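You operate a simulated robot arm through the tools that you are given. There is no shell and no other tool.

You are at the controls of a simulated robot arm. One attempt, no reset.

## Task
Thread the blue twine through both guides into the feed socket and set the tension in the green.
Fine: brass pointer knob back to slack first, into the green only after threading; screw down the brass screw cap.

It is judged by the outcome, as a careful person would: the job done as asked, and still so three seconds after it is handed in. It fails if anything else is knocked over, pushed out of place, dropped, spilled or broken. Lids that push on must go on centred and level and be pressed home; caps that screw on are set level and turned clockwise until they are tight.

## Robot
A 7-joint arm with a two-finger parallel gripper, fixed in place. Base frame: the origin is on the floor under the middle of its stand, x ahead of it, y to its left, z up; the work surface is at about z = 1.22. Readings come in m, rad, newtons and seconds.
With the tool pointing down near the work surface it reaches from about 0.44 to 0.92 m from the base axis. Its first joint turns from -2.007 to 2.007 rad. Payload 3.91 kg.
The TCP is the grasp point between the finger pads, 0.03 m short of the fingertips. In the tool frame z runs along the fingers and y along their closing line. The gripper opens to 0.11 m. The fingers are 0.02 m wide and 0.01 m thick; the gripper's body (0.048 by 0.112 m) begins 0.055 m behind the TCP.
Orientation is told as [roll, pitch, yaw] about the base's x, y, z axes, in that order, counted from this pose: with the fingers straight down and closing along the base's y, the tool's x points along the base's -x, its y along +y and its z along -z.

## Interface
- The arm moves only by the tool send_rows. Its argument "deltas" is one flat list of numbers, 7 for each row, row after row: the shift along the base's x, y, z in units of 25 mm (1.0 is 25 mm), then the turn, a rotation vector about the base's x, y, z in units of 8 degrees (1.0 is 8 degrees), then the gripper command, from -1 (fully open) to 1 (shut), values between in proportion. In form: [x, y, z, rx, ry, rz, jaw, x, y, z, rx, ry, rz, jaw, ...]. A call has 1 to 20 rows; each row shifts and turns the commanded pose from where the row before left it. A call with a number of a shift or a turn outside -1 to 1 is refused whole. A row lasts 0.2 s, in which the tool goes at most 0.05 m and 0.15 rad; a call with a longer step from one row to the next is refused whole, and so is a gripper value outside its range. A pose out of reach is approached as far as the arm can. The call stops where the force on the tool passes 40 N (or 10 N more than at its start, if that is more) or the arm is blocked; 0.2 s more then pass. The fingers move at their own pace (about 0.153 m/s each) and stop on an object; they squeeze with about 42 N. The grip force told is the motor's: it shows also when the fingers shut on nothing. Time passes only in rows, and 0.2 s behind the last, so rows that do not move let the fingers close. It gives the time, the measured TCP pose, the force on the tool (base axes), the opening and the grip force at its end, in the units of the frame above (readings bear some noise), with the torque about the TCP (base axes, N m) and any sound that the robot's microphone picked up.
- Cameras (640 x 400 px; columns grow to the right, rows downward): "scene" is fixed at [0.0506, 0.4998, 2.0033]; the picture's right is [-0.42, -0.91, 0.00], its down [-0.61, 0.28, -0.74] and it looks along [0.67, -0.31, -0.67] (base axes); focal length 347 px, centre (320, 200). "wrist" rides on the gripper at [0.072, 0.017, -0.103] in the tool frame; the picture's right is [-0.23, 0.97, 0.00], its down [-0.76, -0.18, -0.62] and it looks along [-0.61, -0.14, 0.78] (tool axes); focal length 222 px, centre (320, 200).
- snapshot(camera): a new picture of that camera. It takes no simulated time.
- move_column(by): slides the trunk up (or, below 0, down) by that many m; the arm rides with it, the base frame stays. It gives what a move gives, with no picture.
- pixel_to_xyz(camera, pixels): for up to 12 pixels [column, row] of the newest picture of that camera ("zoom" is the newest enlarged one), the place [x, y, z] in the base frame of the surface seen there, good to about 0.002 m. It takes no simulated time.
- zoom(camera, box): a new picture of the part [left, top, right, bottom] of that camera's present view, enlarged. It takes no simulated time.
- job_done(): hands the job in; it is judged then, once.

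Leave the gripper open and the arm clear of the work at the hand-in unless told otherwise.

The tools are called after "Call:" by a JSON object that holds its "api" and its "payload". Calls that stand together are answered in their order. send_rows: Moves the arm, as the interface text tells. Its arguments: {"type":"object","properties":{"deltas":{"type":"array","items":{"type":"number"}}},"required":["deltas"]} The other tools are called the same way: move_column (by) moves the trunk up or down; snapshot (camera) takes a picture; pixel_to_xyz (camera, pixels) gives the place of the surface under pixels of a picture; zoom (camera, box) takes an enlarged picture of a part of a camera's view; job_done () hands the job in.

At the start:

```text
clock: 0.0
position: [0.5555, -0.0057, 1.6561]
tool_rot: [-0.002, 0.001, -0.001]
force: [0.0, 0.6, 0.2]
wrist_torque: [0.01, 0.02, -0.02]
width: 0.1099
grip_force: 0.0
trunk travel left (down, up): [-0.925, 0.065]
```

scene: 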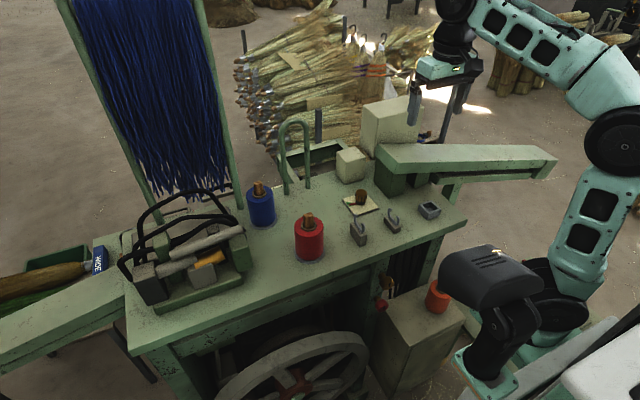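
wrist: 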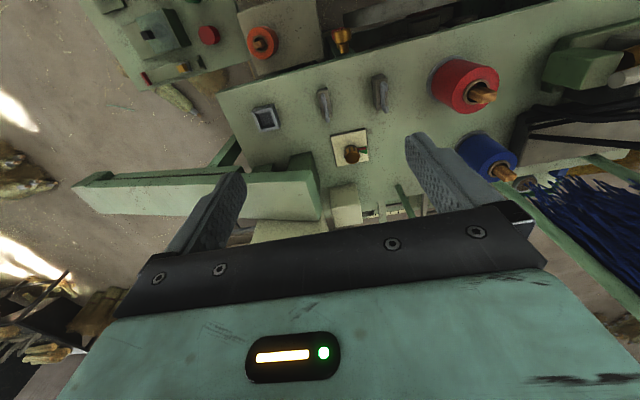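

I see a green workbench with blue and red spools, two grey guides, a grey socket box, and a plate with a knob. I'll zoom in on these before moving anything.

Call:
{"api": "zoom", "payload": {"camera": "scene", "box": [320, 160, 470, 260]}}

Call:
{"api": "zoom", "payload": {"camera": "scene", "box": [230, 160, 350, 270]}}

Call:
{"api": "zoom", "payload": {"camera": "wrist", "box": [220, 20, 540, 220]}}

Call:
{"api": "zoom", "payload": {"camera": "scene", "box": [360, 250, 480, 340]}}

```text
4.00 times, centred on (395, 210) of scene
```

zoom: 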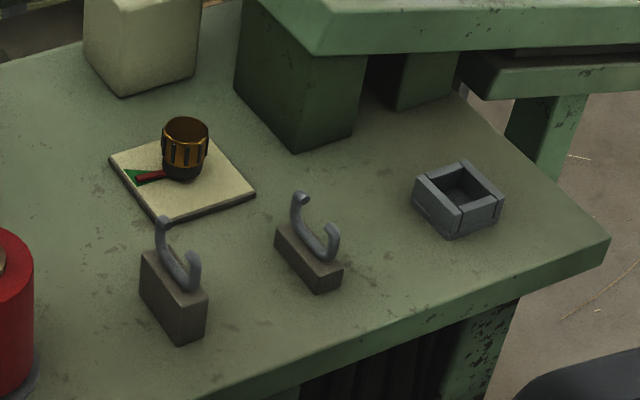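

```text
3.64 times, centred on (290, 215) of scene
```

zoom: 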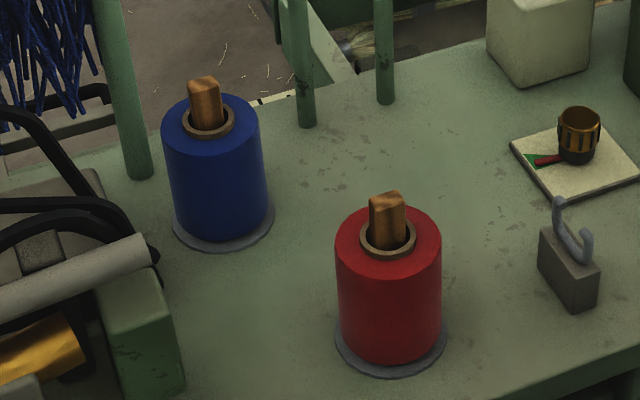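

```text
2.00 times, centred on (380, 120) of wrist
```

zoom: 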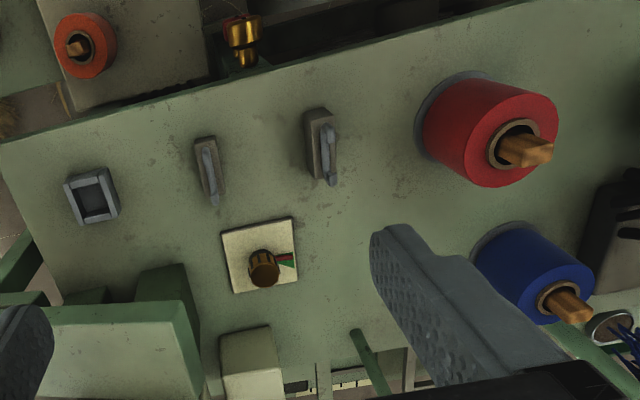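

```text
4.44 times, centred on (420, 295) of scene
```

zoom: 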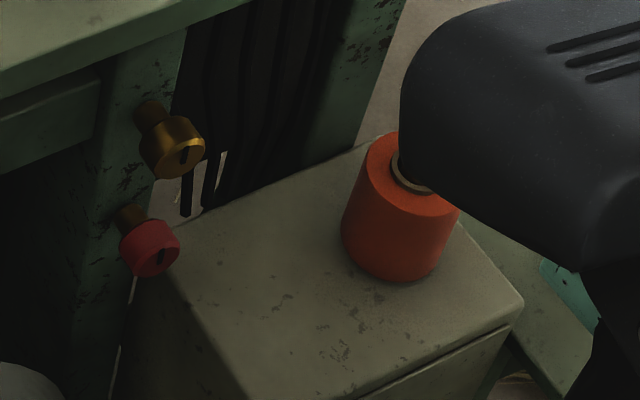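

The brass cap (with a red one below it) sits on the bench's front side. The knob plate has a green sector. Each spool has a wooden end piece sticking out of its top. Next I'll measure all of these.

Call:
{"api": "zoom", "payload": {"camera": "scene", "box": [320, 160, 470, 260]}}

Call:
{"api": "pixel_to_xyz", "payload": {"camera": "zoom", "pixels": [[185, 128], [180, 175], [135, 176], [228, 205], [110, 160], [255, 193], [165, 222], [192, 258], [178, 275], [299, 198], [332, 232], [318, 250]]}}

Call:
{"api": "pixel_to_xyz", "payload": {"camera": "zoom", "pixels": [[460, 190], [414, 182], [463, 163], [502, 196], [454, 222], [454, 238], [141, 255], [207, 297], [180, 345], [276, 232], [342, 270], [320, 290]]}}

```text
4.00 times, centred on (395, 210) of scene
```

zoom: 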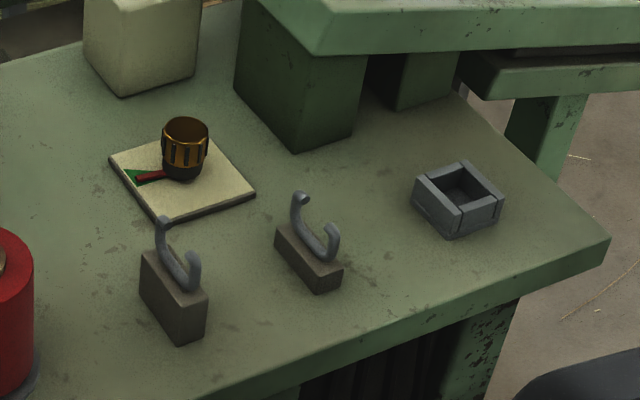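

```text
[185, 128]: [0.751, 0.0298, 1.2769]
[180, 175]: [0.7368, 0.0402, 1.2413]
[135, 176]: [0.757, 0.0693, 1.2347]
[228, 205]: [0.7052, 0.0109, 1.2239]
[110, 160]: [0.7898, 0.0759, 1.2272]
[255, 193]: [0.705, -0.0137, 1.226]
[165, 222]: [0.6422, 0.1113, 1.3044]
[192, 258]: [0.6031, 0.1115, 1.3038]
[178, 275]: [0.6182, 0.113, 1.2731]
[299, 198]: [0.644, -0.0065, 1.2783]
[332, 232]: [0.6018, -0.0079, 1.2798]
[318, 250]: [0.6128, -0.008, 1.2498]
```

```text
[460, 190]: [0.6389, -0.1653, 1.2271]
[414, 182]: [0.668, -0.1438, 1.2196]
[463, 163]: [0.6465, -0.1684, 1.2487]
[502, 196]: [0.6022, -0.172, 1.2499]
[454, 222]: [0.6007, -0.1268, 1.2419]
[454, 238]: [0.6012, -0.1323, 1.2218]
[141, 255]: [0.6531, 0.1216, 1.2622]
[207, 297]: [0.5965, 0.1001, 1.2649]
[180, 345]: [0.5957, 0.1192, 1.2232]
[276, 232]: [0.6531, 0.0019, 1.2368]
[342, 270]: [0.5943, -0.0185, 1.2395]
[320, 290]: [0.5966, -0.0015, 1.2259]
```

The guides are open U hooks at y≈0.111 and y≈-0.008, both near x≈0.623. The socket is near (0.625,-0.15). Next I'll look closely at the knob plate, the spools and the brass and red caps.

Call:
{"api": "zoom", "payload": {"camera": "scene", "box": [372, 258, 412, 318]}}

Call:
{"api": "pixel_to_xyz", "payload": {"camera": "zoom", "pixels": [[320, 60], [320, 100], [320, 140], [320, 180], [320, 200], [320, 260], [320, 300], [280, 200], [360, 200]]}}

Call:
{"api": "zoom", "payload": {"camera": "scene", "box": [340, 180, 390, 220]}}

Call:
{"api": "zoom", "payload": {"camera": "wrist", "box": [310, 10, 370, 60]}}

Call:
{"api": "zoom", "payload": {"camera": "wrist", "box": [320, 120, 380, 170]}}

```text
6.67 times, centred on (392, 288) of scene
```

zoom: 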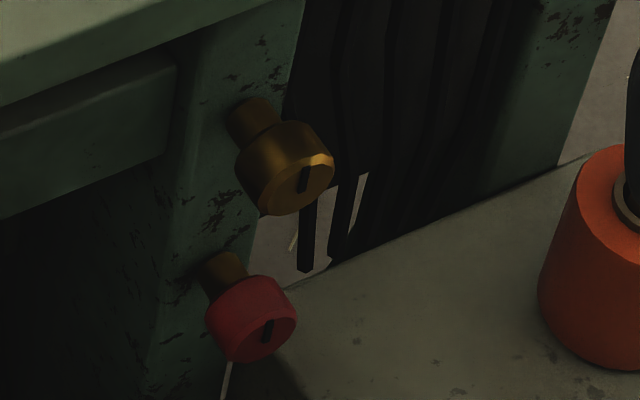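

```text
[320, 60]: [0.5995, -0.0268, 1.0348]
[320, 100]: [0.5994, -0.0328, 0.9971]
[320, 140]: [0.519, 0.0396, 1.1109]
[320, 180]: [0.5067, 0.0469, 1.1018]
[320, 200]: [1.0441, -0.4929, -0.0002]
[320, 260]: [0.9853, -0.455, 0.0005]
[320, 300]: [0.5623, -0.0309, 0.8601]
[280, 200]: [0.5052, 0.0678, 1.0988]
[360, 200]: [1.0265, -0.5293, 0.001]
```

```text
10.00 times, centred on (365, 200) of scene
```

zoom: 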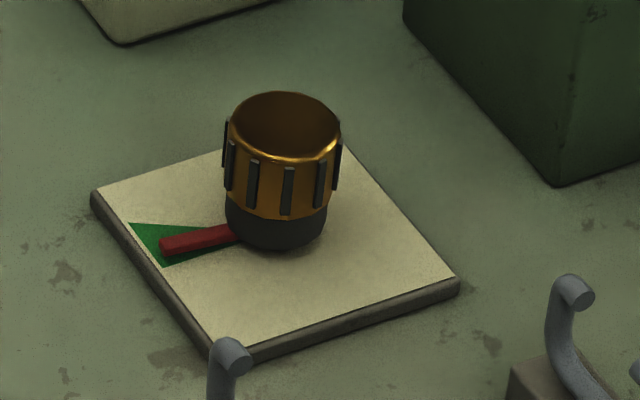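

```text
8.00 times, centred on (340, 35) of wrist
```

zoom: 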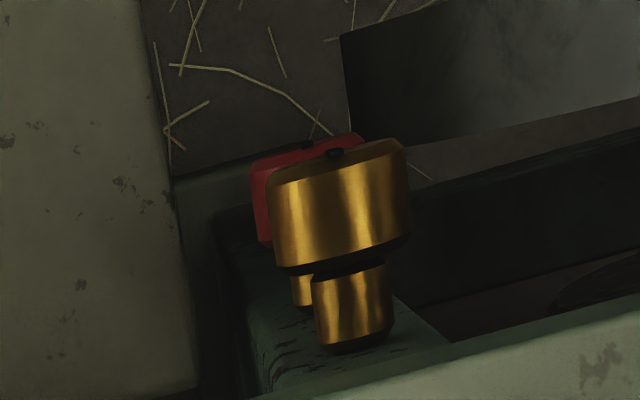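

```text
8.00 times, centred on (350, 145) of wrist
```

zoom: 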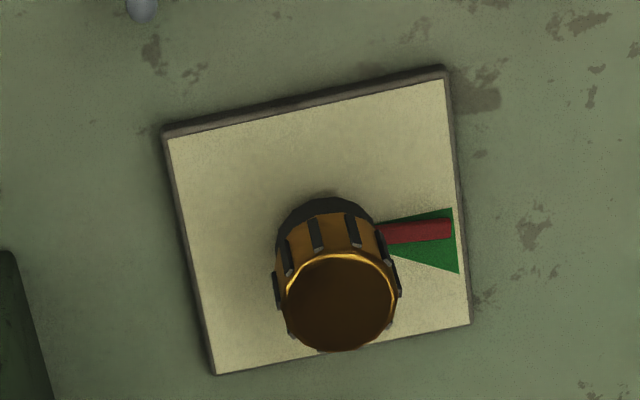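

The brass cap sits on a horizontal stud facing the robot, near (0.51,0.05,1.11). The knob pointer is already in the green sector. Next I'll measure the spools and their pegs.

Call:
{"api": "zoom", "payload": {"camera": "scene", "box": [230, 170, 340, 270]}}

Call:
{"api": "pixel_to_xyz", "payload": {"camera": "zoom", "pixels": [[195, 60], [200, 85], [195, 30], [155, 70], [250, 70], [205, 200], [400, 165], [400, 190], [405, 215], [350, 205], [400, 330], [450, 210]]}}

Call:
{"api": "zoom", "payload": {"camera": "scene", "box": [240, 175, 285, 235]}}

Call:
{"api": "pixel_to_xyz", "payload": {"camera": "zoom", "pixels": [[320, 50], [320, 70], [300, 100], [340, 100], [320, 110], [320, 120], [300, 140], [280, 110], [370, 110], [250, 100], [400, 100], [320, 300]]}}

```text
4.00 times, centred on (285, 220) of scene
```

zoom: 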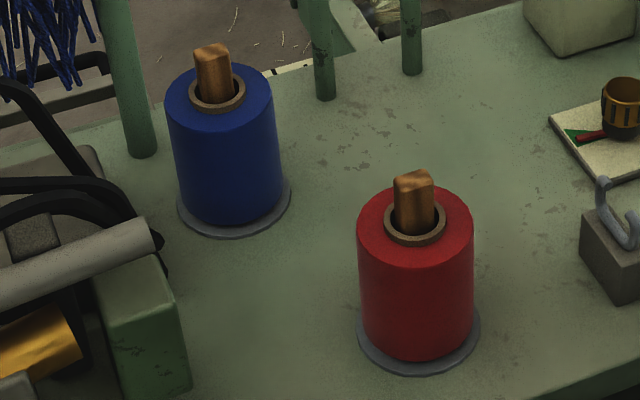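

```text
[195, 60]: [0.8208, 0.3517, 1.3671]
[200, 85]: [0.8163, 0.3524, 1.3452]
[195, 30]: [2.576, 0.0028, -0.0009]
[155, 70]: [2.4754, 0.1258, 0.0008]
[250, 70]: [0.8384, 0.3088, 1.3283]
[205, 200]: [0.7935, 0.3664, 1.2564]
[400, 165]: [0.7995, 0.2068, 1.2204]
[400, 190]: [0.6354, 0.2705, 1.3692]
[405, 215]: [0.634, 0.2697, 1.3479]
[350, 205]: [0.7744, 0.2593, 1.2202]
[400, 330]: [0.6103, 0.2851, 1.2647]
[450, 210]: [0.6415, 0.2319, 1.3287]
```

```text
6.67 times, centred on (262, 205) of scene
```

zoom: 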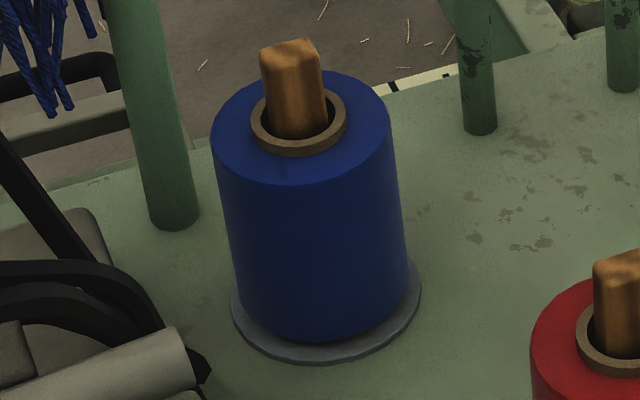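

```text
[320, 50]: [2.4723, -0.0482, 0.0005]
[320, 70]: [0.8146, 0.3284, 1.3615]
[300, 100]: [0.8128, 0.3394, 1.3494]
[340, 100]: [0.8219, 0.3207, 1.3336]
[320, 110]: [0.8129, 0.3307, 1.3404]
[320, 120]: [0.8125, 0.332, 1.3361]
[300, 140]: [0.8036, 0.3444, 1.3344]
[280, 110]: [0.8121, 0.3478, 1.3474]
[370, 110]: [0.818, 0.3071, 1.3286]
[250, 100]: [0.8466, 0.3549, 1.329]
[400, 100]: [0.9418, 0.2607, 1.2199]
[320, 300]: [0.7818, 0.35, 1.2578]
```

The blue spool is centred near (0.82,0.335), with its top at z≈1.329 and the peg top at about 1.373. Next I'll measure the obstacles around the knob: the beam, the white blocks, the hoop, the toolbox and the edges.

Call:
{"api": "snapshot", "payload": {"camera": "scene"}}

Call:
{"api": "pixel_to_xyz", "payload": {"camera": "scene", "pixels": [[350, 155], [385, 115], [385, 155], [400, 165], [450, 160], [550, 155], [384, 180], [290, 123], [305, 180], [287, 190], [160, 60], [145, 215]]}}

Call:
{"api": "pixel_to_xyz", "payload": {"camera": "scene", "pixels": [[225, 225], [200, 240], [465, 220], [130, 345], [300, 300], [240, 190], [185, 10], [130, 200], [490, 260], [440, 300], [430, 325], [395, 320]]}}

```text
taken
```

scene: 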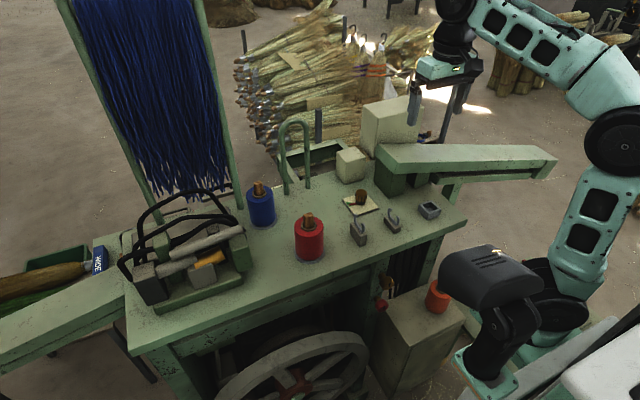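

```text
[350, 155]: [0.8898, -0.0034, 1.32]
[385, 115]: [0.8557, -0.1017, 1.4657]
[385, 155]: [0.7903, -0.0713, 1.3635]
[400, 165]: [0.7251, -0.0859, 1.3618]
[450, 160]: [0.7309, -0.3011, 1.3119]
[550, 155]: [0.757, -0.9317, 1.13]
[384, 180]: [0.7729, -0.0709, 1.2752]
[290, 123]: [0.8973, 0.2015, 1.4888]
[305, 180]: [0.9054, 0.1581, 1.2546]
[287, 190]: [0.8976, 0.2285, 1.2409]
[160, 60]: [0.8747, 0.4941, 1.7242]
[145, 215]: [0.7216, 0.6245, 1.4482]
```

```text
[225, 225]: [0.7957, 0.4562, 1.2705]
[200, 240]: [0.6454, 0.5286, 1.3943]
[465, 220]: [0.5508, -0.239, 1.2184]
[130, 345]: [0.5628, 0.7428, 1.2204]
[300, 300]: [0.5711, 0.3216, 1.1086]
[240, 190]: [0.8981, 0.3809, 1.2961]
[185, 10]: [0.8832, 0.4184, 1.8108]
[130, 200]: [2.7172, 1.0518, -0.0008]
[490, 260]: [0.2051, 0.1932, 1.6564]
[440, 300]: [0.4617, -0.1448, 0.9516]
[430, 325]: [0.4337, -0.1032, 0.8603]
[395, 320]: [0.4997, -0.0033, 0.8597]
```

The beam top is at z≈1.364 with its end at y≈-0.06, and it clears the knob. I'll move the open gripper near the knob for a close wrist look, going from (0.556,-0.006,1.656) to about (0.648,0.055,1.37).

Call:
{"api": "send_rows", "payload": {"deltas": [0.308, 0.2025, -0.97, 0, 0, 0, -1, 0.308, 0.2025, -0.97, 0, 0, 0, -1, 0.308, 0.2025, -0.97, 0, 0, 0, -1, 0.308, 0.2025, -0.97, 0, 0, 0, -1, 0.308, 0.2025, -0.97, 0, 0, 0, -1, 0.308, 0.2025, -0.97, 0, 0, 0, -1, 0.308, 0.2025, -0.97, 0, 0, 0, -1, 0.308, 0.2025, -0.97, 0, 0, 0, -1, 0.308, 0.2025, -0.97, 0, 0, 0, -1, 0.308, 0.2025, -0.97, 0, 0, 0, -1, 0.308, 0.2025, -0.97, 0, 0, 0, -1, 0.308, 0.2025, -0.97, 0, 0, 0, -1]}}

Call:
{"api": "snapshot", "payload": {"camera": "wrist"}}

Call:
{"api": "snapshot", "payload": {"camera": "scene"}}

```text
clock: 2.6
position: [0.6484, 0.0542, 1.3663]
tool_rot: [-0.001, -0.002, -0.005]
force: [0.6, -0.1, 0.2]
wrist_torque: [-0.01, -0.02, 0.0]
width: 0.11
grip_force: 0.0
trunk travel left (down, up): [-0.925, 0.065]
```

```text
taken
```

wrist: 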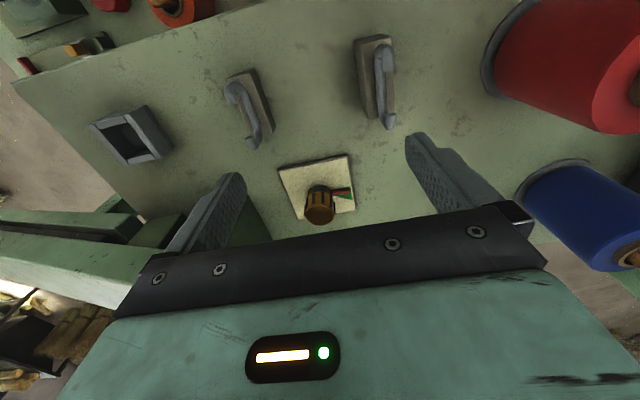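

```text
taken
```

scene: 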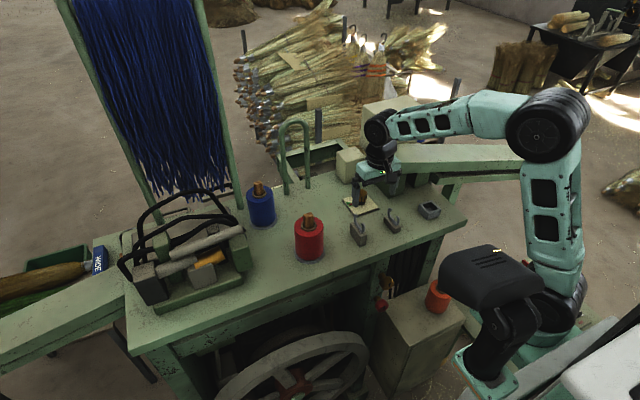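

The arm is in place. Next I'll zoom in on the knob at about (320,195), the guides at (250,110) and (375,85), and the socket at (130,135).

Call:
{"api": "zoom", "payload": {"camera": "wrist", "box": [265, 145, 375, 230]}}

Call:
{"api": "pixel_to_xyz", "payload": {"camera": "zoom", "pixels": [[320, 360], [290, 350], [350, 350], [285, 300], [365, 300], [420, 260], [480, 250], [500, 320], [85, 135], [490, 65], [520, 375], [180, 400]]}}

Call:
{"api": "zoom", "payload": {"camera": "wrist", "box": [200, 25, 410, 160]}}

Call:
{"api": "zoom", "payload": {"camera": "wrist", "box": [80, 90, 190, 175]}}

Call:
{"api": "pixel_to_xyz", "payload": {"camera": "zoom", "pixels": [[265, 235], [80, 190], [365, 85], [520, 280], [290, 405], [200, 200], [350, 140], [270, 280], [400, 300]]}}

```text
4.71 times, centred on (320, 188) of wrist
```

zoom: 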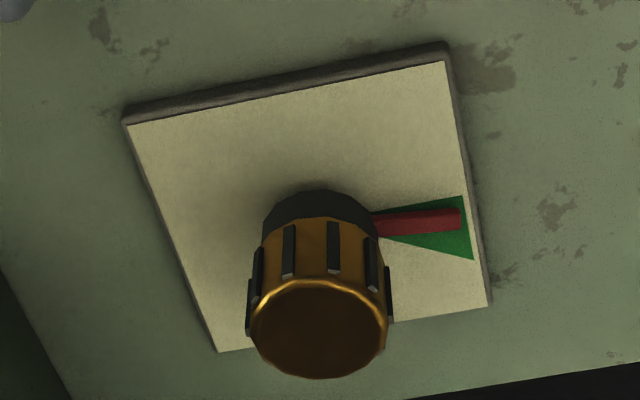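

```text
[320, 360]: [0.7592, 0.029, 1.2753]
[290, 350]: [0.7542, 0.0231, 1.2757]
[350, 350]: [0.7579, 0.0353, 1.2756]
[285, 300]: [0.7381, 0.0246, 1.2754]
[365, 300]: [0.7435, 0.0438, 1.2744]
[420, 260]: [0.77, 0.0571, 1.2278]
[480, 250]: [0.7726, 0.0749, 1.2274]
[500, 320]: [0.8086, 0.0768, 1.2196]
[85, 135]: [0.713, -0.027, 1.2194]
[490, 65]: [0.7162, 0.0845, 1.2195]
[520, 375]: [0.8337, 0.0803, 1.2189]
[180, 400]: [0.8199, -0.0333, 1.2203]
```

```text
2.96 times, centred on (305, 92) of wrist
```

zoom: 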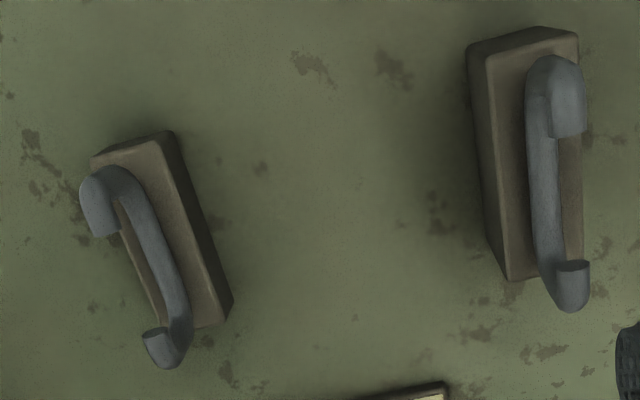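

```text
4.71 times, centred on (135, 132) of wrist
```

zoom: 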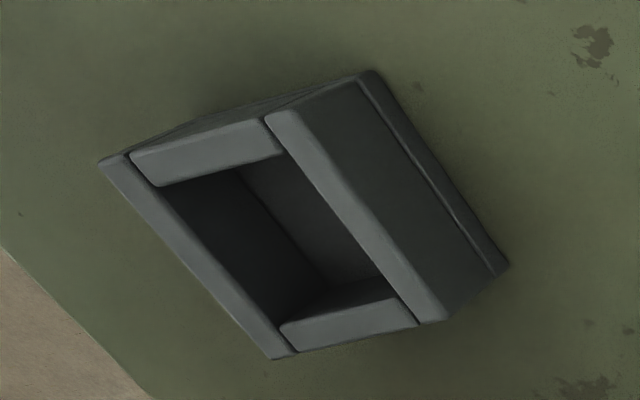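

```text
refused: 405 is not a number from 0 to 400
```

The knob top centre is about (0.749,0.031) at z≈1.275. Next I'll get the exact pointer and green corner positions, and the socket interior.

Call:
{"api": "zoom", "payload": {"camera": "wrist", "box": [315, 170, 365, 210]}}

Call:
{"api": "zoom", "payload": {"camera": "wrist", "box": [80, 90, 190, 175]}}

Call:
{"api": "pixel_to_xyz", "payload": {"camera": "zoom", "pixels": [[265, 125], [110, 162], [425, 318], [280, 352], [180, 200], [350, 140], [270, 280], [355, 80], [200, 165], [340, 330], [285, 330], [400, 300]]}}

```text
10.00 times, centred on (340, 190) of wrist
```

zoom: 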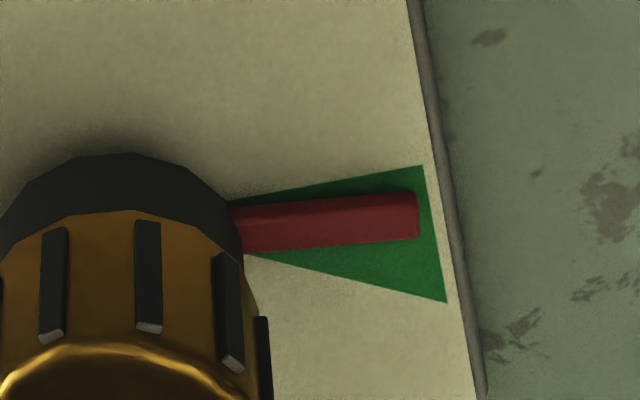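

```text
4.71 times, centred on (135, 132) of wrist
```

zoom: 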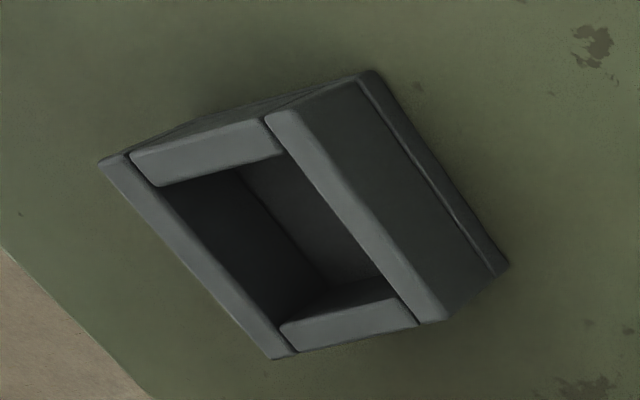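

```text
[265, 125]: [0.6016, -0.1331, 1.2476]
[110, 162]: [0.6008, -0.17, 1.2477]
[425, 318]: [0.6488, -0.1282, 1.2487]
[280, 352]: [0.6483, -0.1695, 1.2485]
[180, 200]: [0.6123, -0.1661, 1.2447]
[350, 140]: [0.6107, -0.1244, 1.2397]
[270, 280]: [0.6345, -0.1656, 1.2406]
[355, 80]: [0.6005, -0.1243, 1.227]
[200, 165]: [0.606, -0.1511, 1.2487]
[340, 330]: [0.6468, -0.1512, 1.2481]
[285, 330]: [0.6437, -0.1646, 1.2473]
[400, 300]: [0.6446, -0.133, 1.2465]
```

Call:
{"api": "zoom", "payload": {"camera": "wrist", "box": [315, 170, 365, 210]}}

Call:
{"api": "pixel_to_xyz", "payload": {"camera": "zoom", "pixels": [[410, 215], [260, 228], [420, 170], [443, 297], [405, 190], [405, 240], [370, 5], [100, 80], [300, 190], [300, 270]]}}

```text
10.00 times, centred on (340, 190) of wrist
```

zoom: 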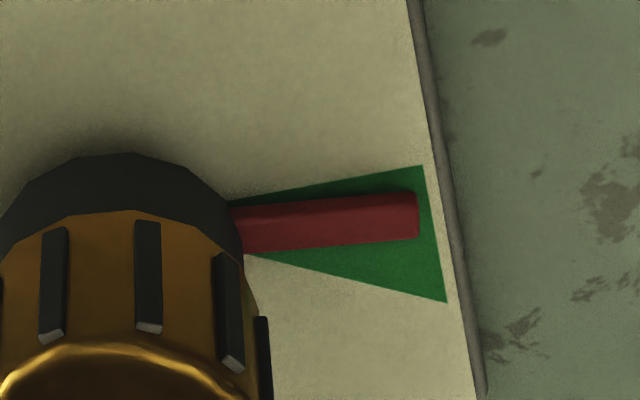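

```text
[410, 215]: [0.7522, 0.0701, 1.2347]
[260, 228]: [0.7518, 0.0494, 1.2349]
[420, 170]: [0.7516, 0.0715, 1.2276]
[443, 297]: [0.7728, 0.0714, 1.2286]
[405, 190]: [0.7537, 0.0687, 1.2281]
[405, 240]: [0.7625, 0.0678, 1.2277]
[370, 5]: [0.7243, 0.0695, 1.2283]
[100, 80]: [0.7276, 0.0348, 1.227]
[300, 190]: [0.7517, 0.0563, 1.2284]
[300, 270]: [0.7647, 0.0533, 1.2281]
```

The pointer lies on the -x edge of the green sector, pointing along +y. The green runs clockwise from there, from bearing +y about 24° toward +x. Next I'll look closer at the guides' tips.

Call:
{"api": "zoom", "payload": {"camera": "scene", "box": [345, 205, 405, 250]}}

Call:
{"api": "pixel_to_xyz", "payload": {"camera": "zoom", "pixels": [[120, 115], [145, 125], [225, 230], [205, 225], [445, 50], [475, 60], [550, 175], [525, 150]]}}

Call:
{"api": "zoom", "payload": {"camera": "wrist", "box": [345, 25, 415, 140]}}

Call:
{"api": "zoom", "payload": {"camera": "wrist", "box": [215, 60, 285, 155]}}

```text
8.89 times, centred on (375, 228) of scene
```

zoom: 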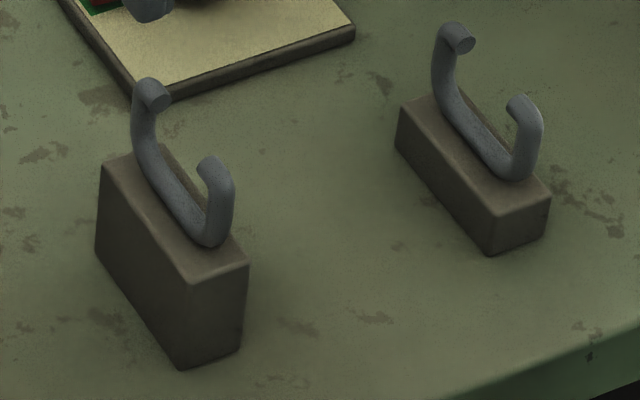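

```text
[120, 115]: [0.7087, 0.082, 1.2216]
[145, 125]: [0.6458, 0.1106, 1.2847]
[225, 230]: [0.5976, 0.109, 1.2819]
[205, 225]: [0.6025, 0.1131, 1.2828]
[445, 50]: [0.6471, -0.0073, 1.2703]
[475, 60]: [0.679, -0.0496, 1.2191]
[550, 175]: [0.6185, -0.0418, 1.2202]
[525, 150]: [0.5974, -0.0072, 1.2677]
```

```text
3.48 times, centred on (380, 82) of wrist
```

zoom: 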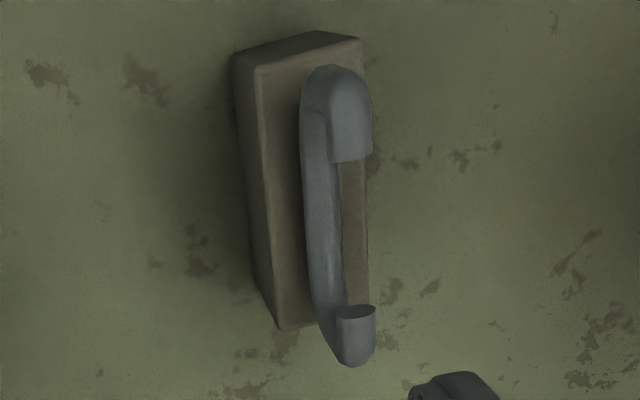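

```text
4.21 times, centred on (250, 108) of wrist
```

zoom: 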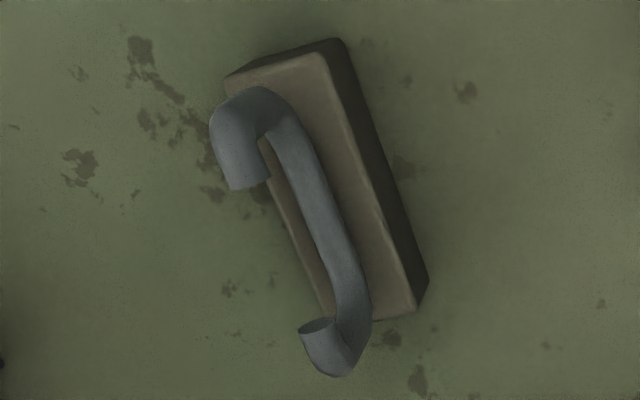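

The guides are C-shaped eyes open at the top, with inward-curled tips. I'll measure where the tips end to find the gap.

Call:
{"api": "zoom", "payload": {"camera": "scene", "box": [345, 205, 405, 250]}}

Call:
{"api": "pixel_to_xyz", "payload": {"camera": "zoom", "pixels": [[145, 85], [158, 100], [210, 165], [203, 172], [180, 215], [215, 240], [450, 28], [464, 45], [518, 102], [511, 108], [490, 150], [515, 175]]}}

```text
8.89 times, centred on (375, 228) of scene
```

zoom: 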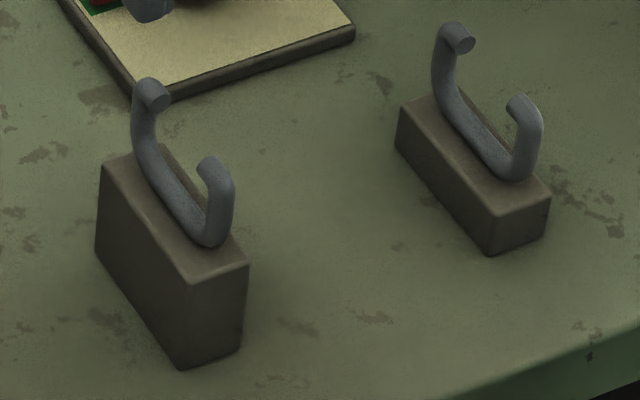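

```text
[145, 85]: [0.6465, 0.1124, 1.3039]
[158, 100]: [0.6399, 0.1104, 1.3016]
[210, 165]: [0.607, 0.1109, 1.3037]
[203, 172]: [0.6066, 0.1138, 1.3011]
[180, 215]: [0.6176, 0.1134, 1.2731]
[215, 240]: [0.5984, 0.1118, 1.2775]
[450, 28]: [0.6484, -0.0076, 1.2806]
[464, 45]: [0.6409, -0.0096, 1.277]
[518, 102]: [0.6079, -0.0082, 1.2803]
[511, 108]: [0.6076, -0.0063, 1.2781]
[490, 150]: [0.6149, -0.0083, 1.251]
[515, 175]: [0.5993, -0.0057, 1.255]
```

The gap between the tips runs from x≈0.608 to 0.640, with its centre at 0.624. Next I'll go above the knob at (0.749,0.031), pre-turned by -60° so there is room to turn anticlockwise toward slack.

Call:
{"api": "send_rows", "payload": {"deltas": [0.503, -0.116, 0, 0, 0, -0.9375, -1, 0.503, -0.116, 0, 0, 0, -0.9375, -1, 0.503, -0.116, 0, 0, 0, -0.9375, -1, 0.503, -0.116, 0, 0, 0, -0.9375, -1, 0.503, -0.116, 0, 0, 0, -0.9375, -1, 0.503, -0.116, 0, 0, 0, -0.9375, -1, 0.503, -0.116, 0, 0, 0, -0.9375, -1, 0.503, -0.116, 0, 0, 0, -0.9375, -1, 0, 0, 0, 0, 0, 0, -1]}}

Call:
{"api": "snapshot", "payload": {"camera": "wrist"}}

Call:
{"api": "snapshot", "payload": {"camera": "scene"}}

```text
clock: 4.6
position: [0.7491, 0.0332, 1.3654]
tool_rot: [0.0, 0.001, -1.05]
force: [-0.6, 0.0, 0.0]
wrist_torque: [0.01, 0.01, 0.01]
width: 0.1103
grip_force: 0.2
trunk travel left (down, up): [-0.925, 0.065]
```

```text
taken
```

wrist: 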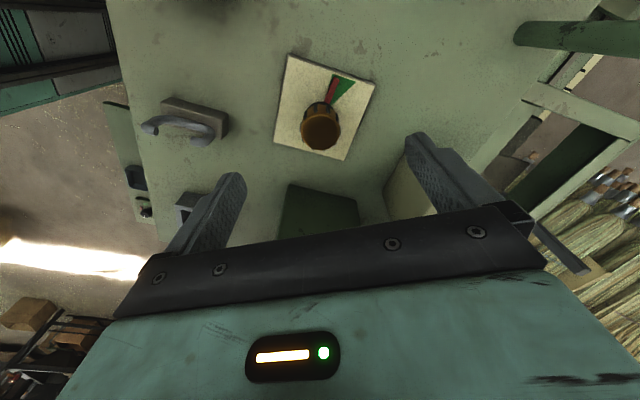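

```text
taken
```

scene: 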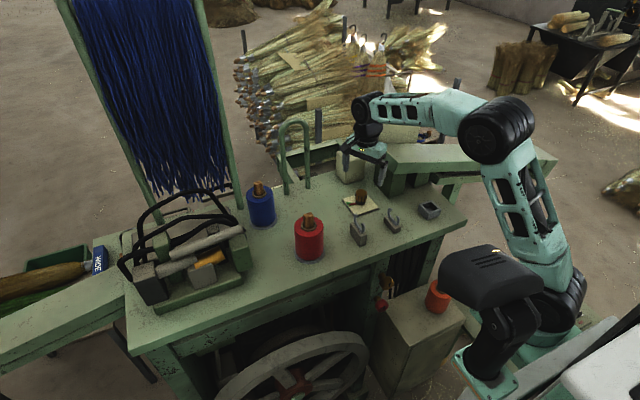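

The wrist view shows the knob at (320,130) and the white block near the right finger at (410,190). I'll measure the block and knob from here before going down.

Call:
{"api": "pixel_to_xyz", "payload": {"camera": "wrist", "pixels": [[395, 185], [405, 165], [390, 210], [320, 190], [290, 185], [360, 205], [320, 130], [308, 130], [332, 130], [320, 118], [320, 145]]}}

Call:
{"api": "zoom", "payload": {"camera": "wrist", "box": [265, 45, 385, 165]}}

Call:
{"api": "pixel_to_xyz", "payload": {"camera": "zoom", "pixels": [[125, 55], [360, 125], [265, 385], [45, 300], [183, 255], [125, 280], [245, 285], [190, 340], [190, 220], [240, 150], [290, 120], [300, 170]]}}

```text
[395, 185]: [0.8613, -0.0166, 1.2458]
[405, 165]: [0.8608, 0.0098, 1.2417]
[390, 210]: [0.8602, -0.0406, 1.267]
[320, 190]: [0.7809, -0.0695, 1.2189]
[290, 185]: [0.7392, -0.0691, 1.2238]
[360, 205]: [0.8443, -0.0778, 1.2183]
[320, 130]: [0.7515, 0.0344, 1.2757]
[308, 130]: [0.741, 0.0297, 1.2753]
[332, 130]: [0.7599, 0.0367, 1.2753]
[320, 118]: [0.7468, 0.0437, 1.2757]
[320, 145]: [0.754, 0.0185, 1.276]
```

```text
3.33 times, centred on (325, 105) of wrist
```

zoom: 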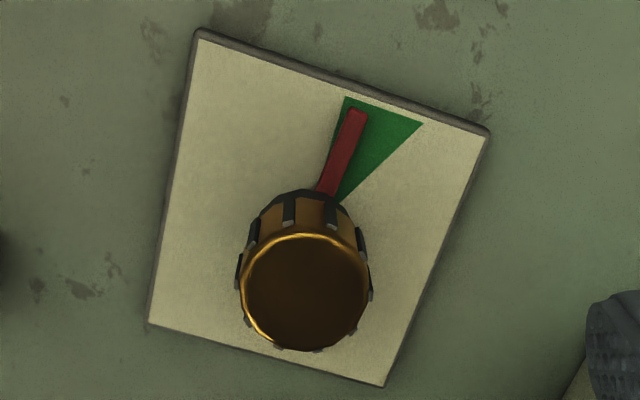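

```text
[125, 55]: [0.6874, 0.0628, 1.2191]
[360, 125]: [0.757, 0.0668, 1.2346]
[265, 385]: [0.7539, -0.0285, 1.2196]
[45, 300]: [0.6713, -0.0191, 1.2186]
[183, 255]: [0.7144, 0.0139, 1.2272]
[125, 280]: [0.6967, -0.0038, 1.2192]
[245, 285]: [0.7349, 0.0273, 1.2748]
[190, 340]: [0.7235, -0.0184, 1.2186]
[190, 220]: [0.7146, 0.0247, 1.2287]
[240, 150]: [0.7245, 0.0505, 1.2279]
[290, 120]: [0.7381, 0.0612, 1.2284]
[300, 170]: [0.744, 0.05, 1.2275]
```

Call:
{"api": "zoom", "payload": {"camera": "wrist", "box": [265, 45, 385, 165]}}

Call:
{"api": "pixel_to_xyz", "payload": {"camera": "zoom", "pixels": [[305, 292], [250, 290], [362, 290], [305, 243], [305, 340], [198, 42], [483, 137], [382, 380], [152, 320], [347, 102], [418, 126], [352, 115]]}}

```text
3.33 times, centred on (325, 105) of wrist
```

zoom: 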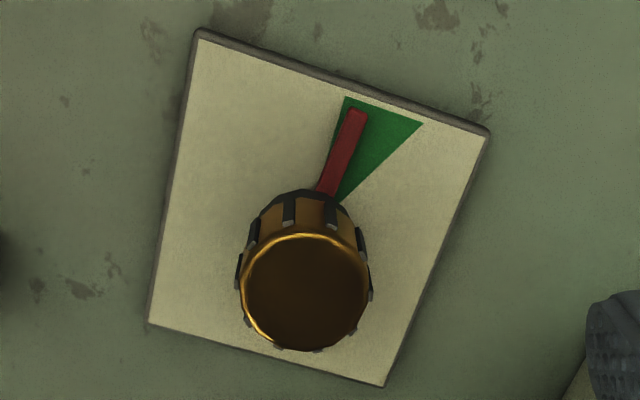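

```text
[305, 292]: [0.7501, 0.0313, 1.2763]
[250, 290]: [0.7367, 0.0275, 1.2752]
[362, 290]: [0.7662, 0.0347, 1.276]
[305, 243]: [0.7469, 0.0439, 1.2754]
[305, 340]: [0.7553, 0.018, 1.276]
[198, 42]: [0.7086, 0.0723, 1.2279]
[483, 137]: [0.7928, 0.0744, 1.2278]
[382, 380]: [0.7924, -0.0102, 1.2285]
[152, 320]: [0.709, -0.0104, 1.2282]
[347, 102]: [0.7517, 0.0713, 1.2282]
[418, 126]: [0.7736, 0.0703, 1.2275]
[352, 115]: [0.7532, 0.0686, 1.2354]
```

The knob and plate centre is about (0.751,0.0313), and the pointer sits about 5° clockwise of +y. The green runs from about 1° to 30° clockwise. The white block starts at x≈0.86, so it is clear. I'll lower to z≈1.277, with fingertips at about 1.247, and not close yet.

Call:
{"api": "send_rows", "payload": {"deltas": [0.07, -0.05, -0.7, 0, 0, 0, -1, 0, 0, -0.7, 0, 0, 0, -1, 0, 0, -0.7, 0, 0, 0, -1, 0, 0, -0.7, 0, 0, 0, -1, 0, 0, -0.7, 0, 0, 0, -1, 0, 0, 0, 0, 0, 0, -1]}}

Call:
{"api": "snapshot", "payload": {"camera": "wrist"}}

Call:
{"api": "zoom", "payload": {"camera": "scene", "box": [325, 150, 405, 210]}}

```text
clock: 6.0
position: [0.7513, 0.0294, 1.2783]
tool_rot: [-0.002, 0.0, -1.045]
force: [0.1, -0.3, 0.7]
wrist_torque: [0.02, -0.04, -0.01]
width: 0.1099
grip_force: 0.0
trunk travel left (down, up): [-0.925, 0.065]
```

```text
taken
```

wrist: 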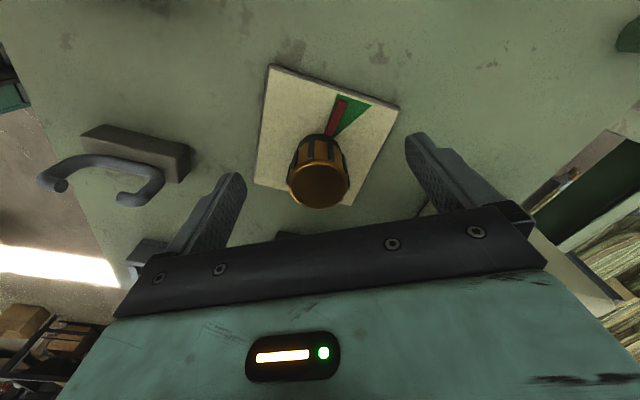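

```text
6.67 times, centred on (365, 180) of scene
```

zoom: 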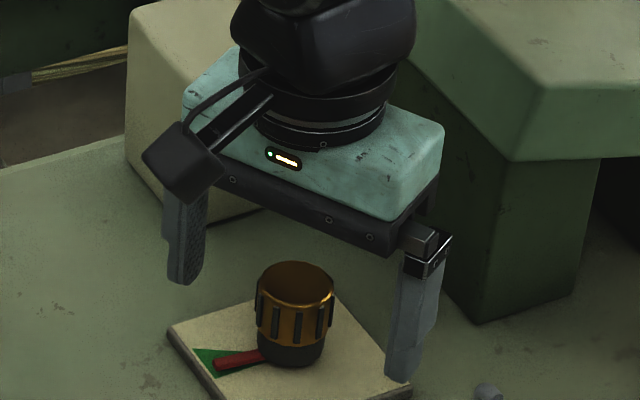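

The fingers straddle the knob and nothing else is near. I'll close on it.

Call:
{"api": "send_rows", "payload": {"deltas": [0, 0, 0, 0, 0, 0, 0.2, 0, 0, 0, 0, 0, 0, 1, 0, 0, 0, 0, 0, 0, 1, 0, 0, 0, 0, 0, 0, 1]}}

Call:
{"api": "zoom", "payload": {"camera": "scene", "box": [325, 150, 405, 210]}}

```text
clock: 7.0
position: [0.7494, 0.0298, 1.2764]
tool_rot: [-0.001, 0.0, -1.046]
force: [-8.0, -3.7, -2.3]
wrist_torque: [-0.11, 0.35, -0.03]
width: 0.0354
grip_force: 44.8
trunk travel left (down, up): [-0.925, 0.065]
```

```text
6.67 times, centred on (365, 180) of scene
```

zoom: 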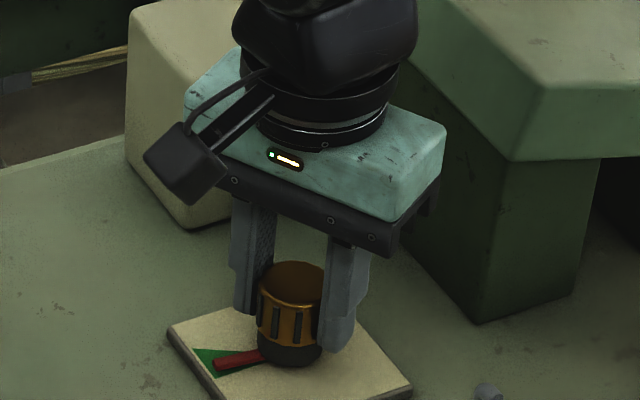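

The knob is gripped at 35 mm with a small sideways push of about 9 N. I'll shift a hair toward -x,-y to relax it, then turn anticlockwise 16° and check the torque and picture.

Call:
{"api": "send_rows", "payload": {"deltas": [-0.05, -0.03, 0, 0, 0, 0, 1, 0, 0, 0, 0, 0, 0.5, 1, 0, 0, 0, 0, 0, 0.5, 1, 0, 0, 0, 0, 0, 0.5, 1, 0, 0, 0, 0, 0, 0.5, 1]}}

Call:
{"api": "zoom", "payload": {"camera": "scene", "box": [325, 150, 405, 210]}}

```text
clock: 8.2
position: [0.7504, 0.0295, 1.2767]
tool_rot: [-0.003, 0.0, -0.769]
force: [1.7, -2.1, -20.9]
wrist_torque: [-0.66, -0.87, -0.02]
width: 0.0358
grip_force: 45.1
trunk travel left (down, up): [-0.925, 0.065]
```

```text
6.67 times, centred on (365, 180) of scene
```

zoom: 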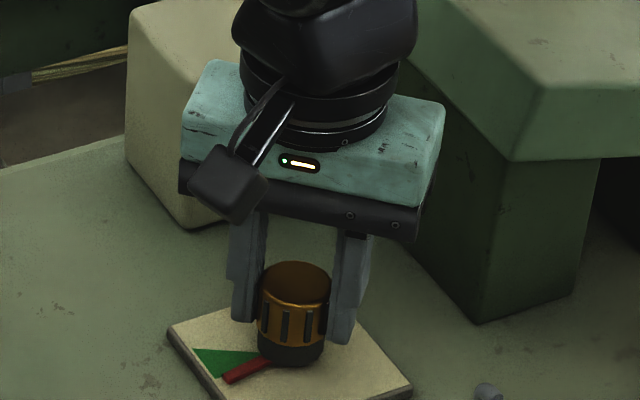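

The pointer is turning toward -x with no rotational resistance. There is a 21 N downward pull on the tool, so I'll lower it 1 mm and keep turning anticlockwise.

Call:
{"api": "send_rows", "payload": {"deltas": [0, 0, -0.04, 0, 0, 0, 1, 0, 0, 0, 0, 0, 0.5, 1, 0, 0, 0, 0, 0, 0.5, 1, 0, 0, 0, 0, 0, 0.5, 1, 0, 0, 0, 0, 0, 0.5, 1]}}

Call:
{"api": "zoom", "payload": {"camera": "scene", "box": [325, 150, 405, 210]}}

```text
clock: 9.4
position: [0.7498, 0.03, 1.2768]
tool_rot: [0.002, -0.001, -0.488]
force: [1.8, -7.7, -11.0]
wrist_torque: [0.0, 0.5, -0.02]
width: 0.0349
grip_force: 45.1
trunk travel left (down, up): [-0.925, 0.065]
```

```text
6.67 times, centred on (365, 180) of scene
```

zoom: 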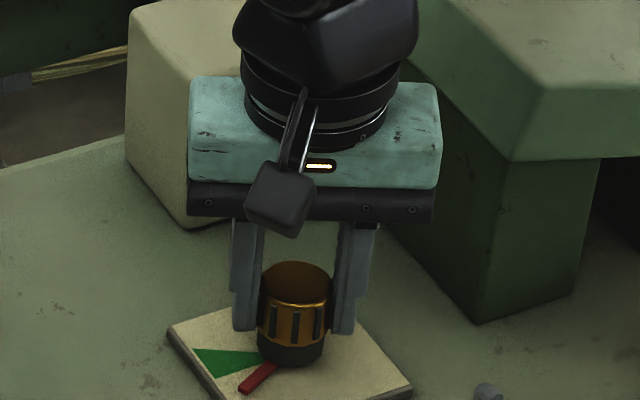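

It is still turning freely. I'll continue anticlockwise while watching the torque.

Call:
{"api": "send_rows", "payload": {"deltas": [0, 0.03, 0, 0, 0, 0.5, 1, 0, 0, 0, 0, 0, 0.5, 1, 0, 0, 0, 0, 0, 0.5, 1, 0, 0, 0, 0, 0, 0.5, 1]}}

Call:
{"api": "zoom", "payload": {"camera": "scene", "box": [325, 150, 405, 210]}}

```text
clock: 10.4
position: [0.7486, 0.0297, 1.2771]
tool_rot: [-0.001, -0.003, -0.209]
force: [0.7, -12.4, -6.1]
wrist_torque: [-0.4, -0.45, 0.02]
width: 0.0354
grip_force: 44.7
trunk travel left (down, up): [-0.925, 0.065]
```

```text
6.67 times, centred on (365, 180) of scene
```

zoom: 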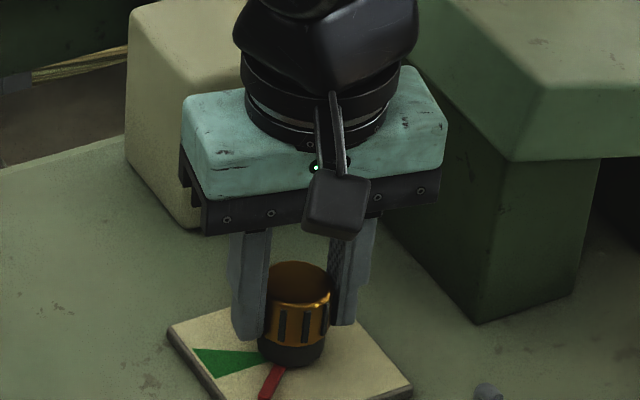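

It has turned 48° so far. There is a sideways push of -12 N in y, so I'll shift -1.5 mm in y and go on turning.

Call:
{"api": "send_rows", "payload": {"deltas": [0, -0.06, 0, 0, 0, 0.5, 1, 0, 0, 0, 0, 0, 0.5, 1, 0, 0, 0, 0, 0, 0.5, 1, 0, 0, 0, 0, 0, 0.5, 1]}}

Call:
{"api": "zoom", "payload": {"camera": "scene", "box": [325, 150, 405, 210]}}

```text
clock: 11.4
position: [0.7492, 0.0296, 1.2768]
tool_rot: [0.002, 0.001, 0.071]
force: [2.7, -7.9, -7.9]
wrist_torque: [-0.01, -0.7, 0.01]
width: 0.0352
grip_force: 44.9
trunk travel left (down, up): [-0.925, 0.065]
```

```text
6.67 times, centred on (365, 180) of scene
```

zoom: 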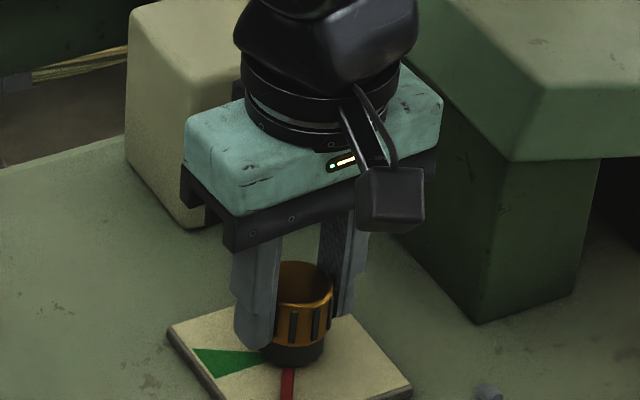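

It has turned 64°, and the pointer is nearing -x, still free. I'll continue.

Call:
{"api": "send_rows", "payload": {"deltas": [0, -0.03, 0, 0, 0, 0.5, 1, 0, 0, 0, 0, 0, 0.5, 1, 0, 0, 0, 0, 0, 0.5, 1, 0, 0, 0, 0, 0, 0.5, 1]}}

Call:
{"api": "zoom", "payload": {"camera": "scene", "box": [325, 150, 405, 210]}}

```text
clock: 12.4
position: [0.751, 0.0309, 1.2788]
tool_rot: [-0.001, -0.001, 0.35]
force: [4.8, 0.9, -4.5]
wrist_torque: [0.19, -0.41, -0.01]
width: 0.0352
grip_force: 44.6
trunk travel left (down, up): [-0.925, 0.065]
```

```text
6.67 times, centred on (365, 180) of scene
```

zoom: 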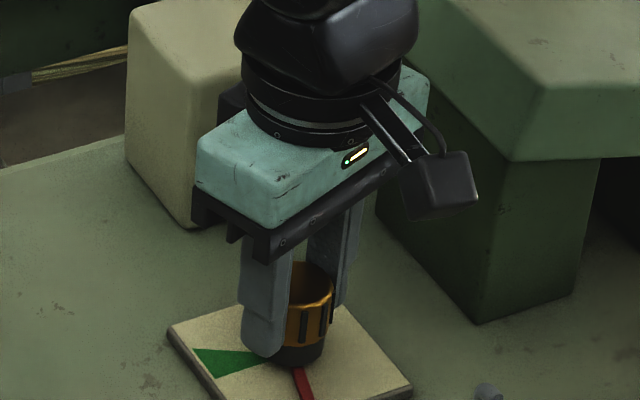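

It has turned 80°, still free. I'll continue in small steps looking for a stop.

Call:
{"api": "send_rows", "payload": {"deltas": [0, 0, 0, 0, 0, 0.5, 1, 0, 0, 0, 0, 0, 0.5, 1, 0, 0, 0, 0, 0, 0.5, 1, 0, 0, 0, 0, 0, 0.5, 1]}}

Call:
{"api": "zoom", "payload": {"camera": "scene", "box": [325, 150, 405, 210]}}

```text
clock: 13.4
position: [0.7485, 0.0301, 1.2774]
tool_rot: [0.0, -0.002, 0.63]
force: [6.1, 5.3, 0.0]
wrist_torque: [0.27, -0.27, -0.04]
width: 0.0353
grip_force: 44.8
trunk travel left (down, up): [-0.925, 0.065]
```

```text
6.67 times, centred on (365, 180) of scene
```

zoom: 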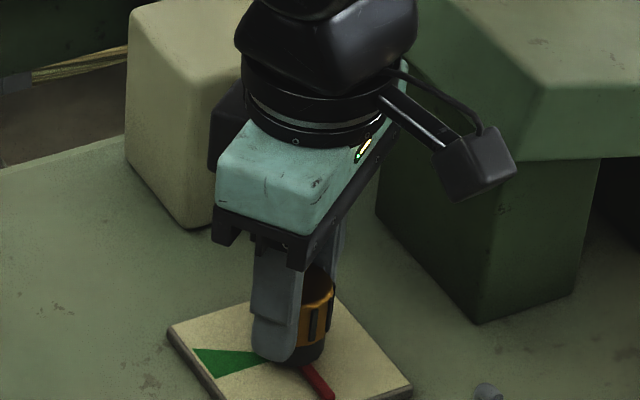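

It has turned 96° and the pointer now points along -x. There is still no stop, so I'll continue to about 120°.

Call:
{"api": "send_rows", "payload": {"deltas": [0, 0, 0, 0, 0, 0.5, 1, 0, 0, 0, 0, 0, 0.5, 1, 0, 0, 0, 0, 0, 0.5, 1, 0, 0, 0, 0, 0, 0.5, 1]}}

Call:
{"api": "zoom", "payload": {"camera": "scene", "box": [325, 150, 405, 210]}}

```text
clock: 14.4
position: [0.75, 0.0302, 1.2778]
tool_rot: [0.0, 0.0, 0.909]
force: [-1.1, 0.4, -1.1]
wrist_torque: [-0.02, 0.11, -0.73]
width: 0.0354
grip_force: 44.9
trunk travel left (down, up): [-0.925, 0.065]
```

```text
6.67 times, centred on (365, 180) of scene
```

zoom: 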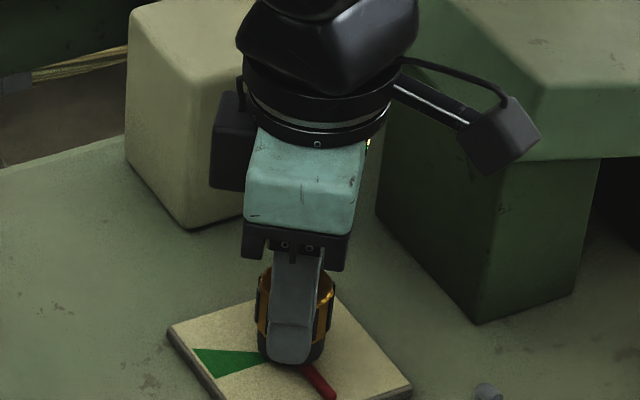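

The torque about z is now -0.73 N m and the pointer stopped moving with it along -x. That is the anticlockwise stop, so the knob is at slack. I'll open and rise straight up.

Call:
{"api": "send_rows", "payload": {"deltas": [0, 0, 0, 0, 0, 0, 0, 0, 0, 0, 0, 0, 0, -1, 0, 0, 0, 0, 0, 0, -1, 0, 0, 0.7, 0, 0, 0, -1, 0, 0, 0.9, 0, 0, 0, -1, 0, 0, 0.9, 0, 0, 0, -1, 0, 0, 0.9, 0, 0, 0, -1, 0, 0, 0.9, 0, 0, 0, -1]}}

Call:
{"api": "zoom", "payload": {"camera": "scene", "box": [325, 150, 405, 210]}}

Call:
{"api": "snapshot", "payload": {"camera": "wrist"}}

```text
clock: 16.2
position: [0.7503, 0.0294, 1.3847]
tool_rot: [0.0, 0.0, 0.909]
force: [-0.2, -0.7, -0.4]
wrist_torque: [0.05, 0.03, -0.01]
width: 0.1099
grip_force: 0.1
trunk travel left (down, up): [-0.925, 0.065]
```

```text
6.67 times, centred on (365, 180) of scene
```

zoom: 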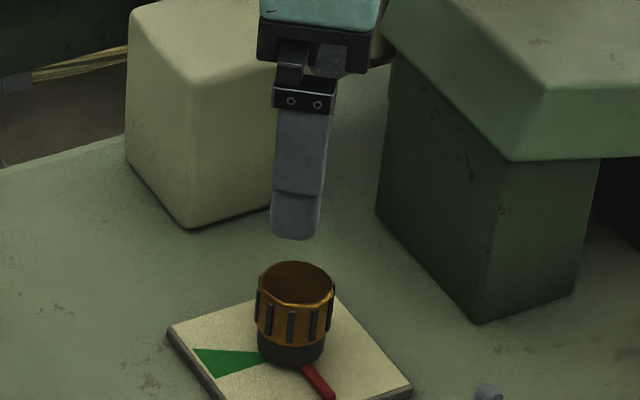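

```text
taken
```

wrist: 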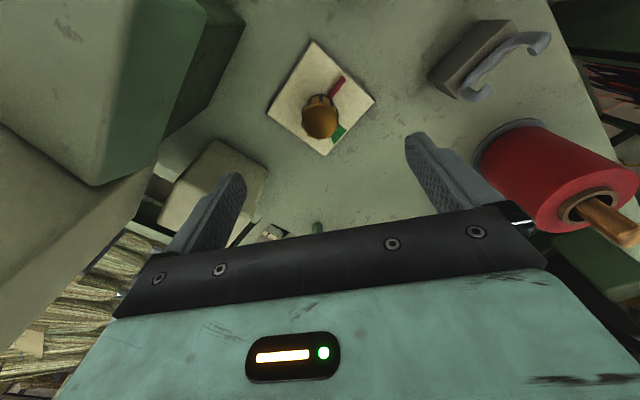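

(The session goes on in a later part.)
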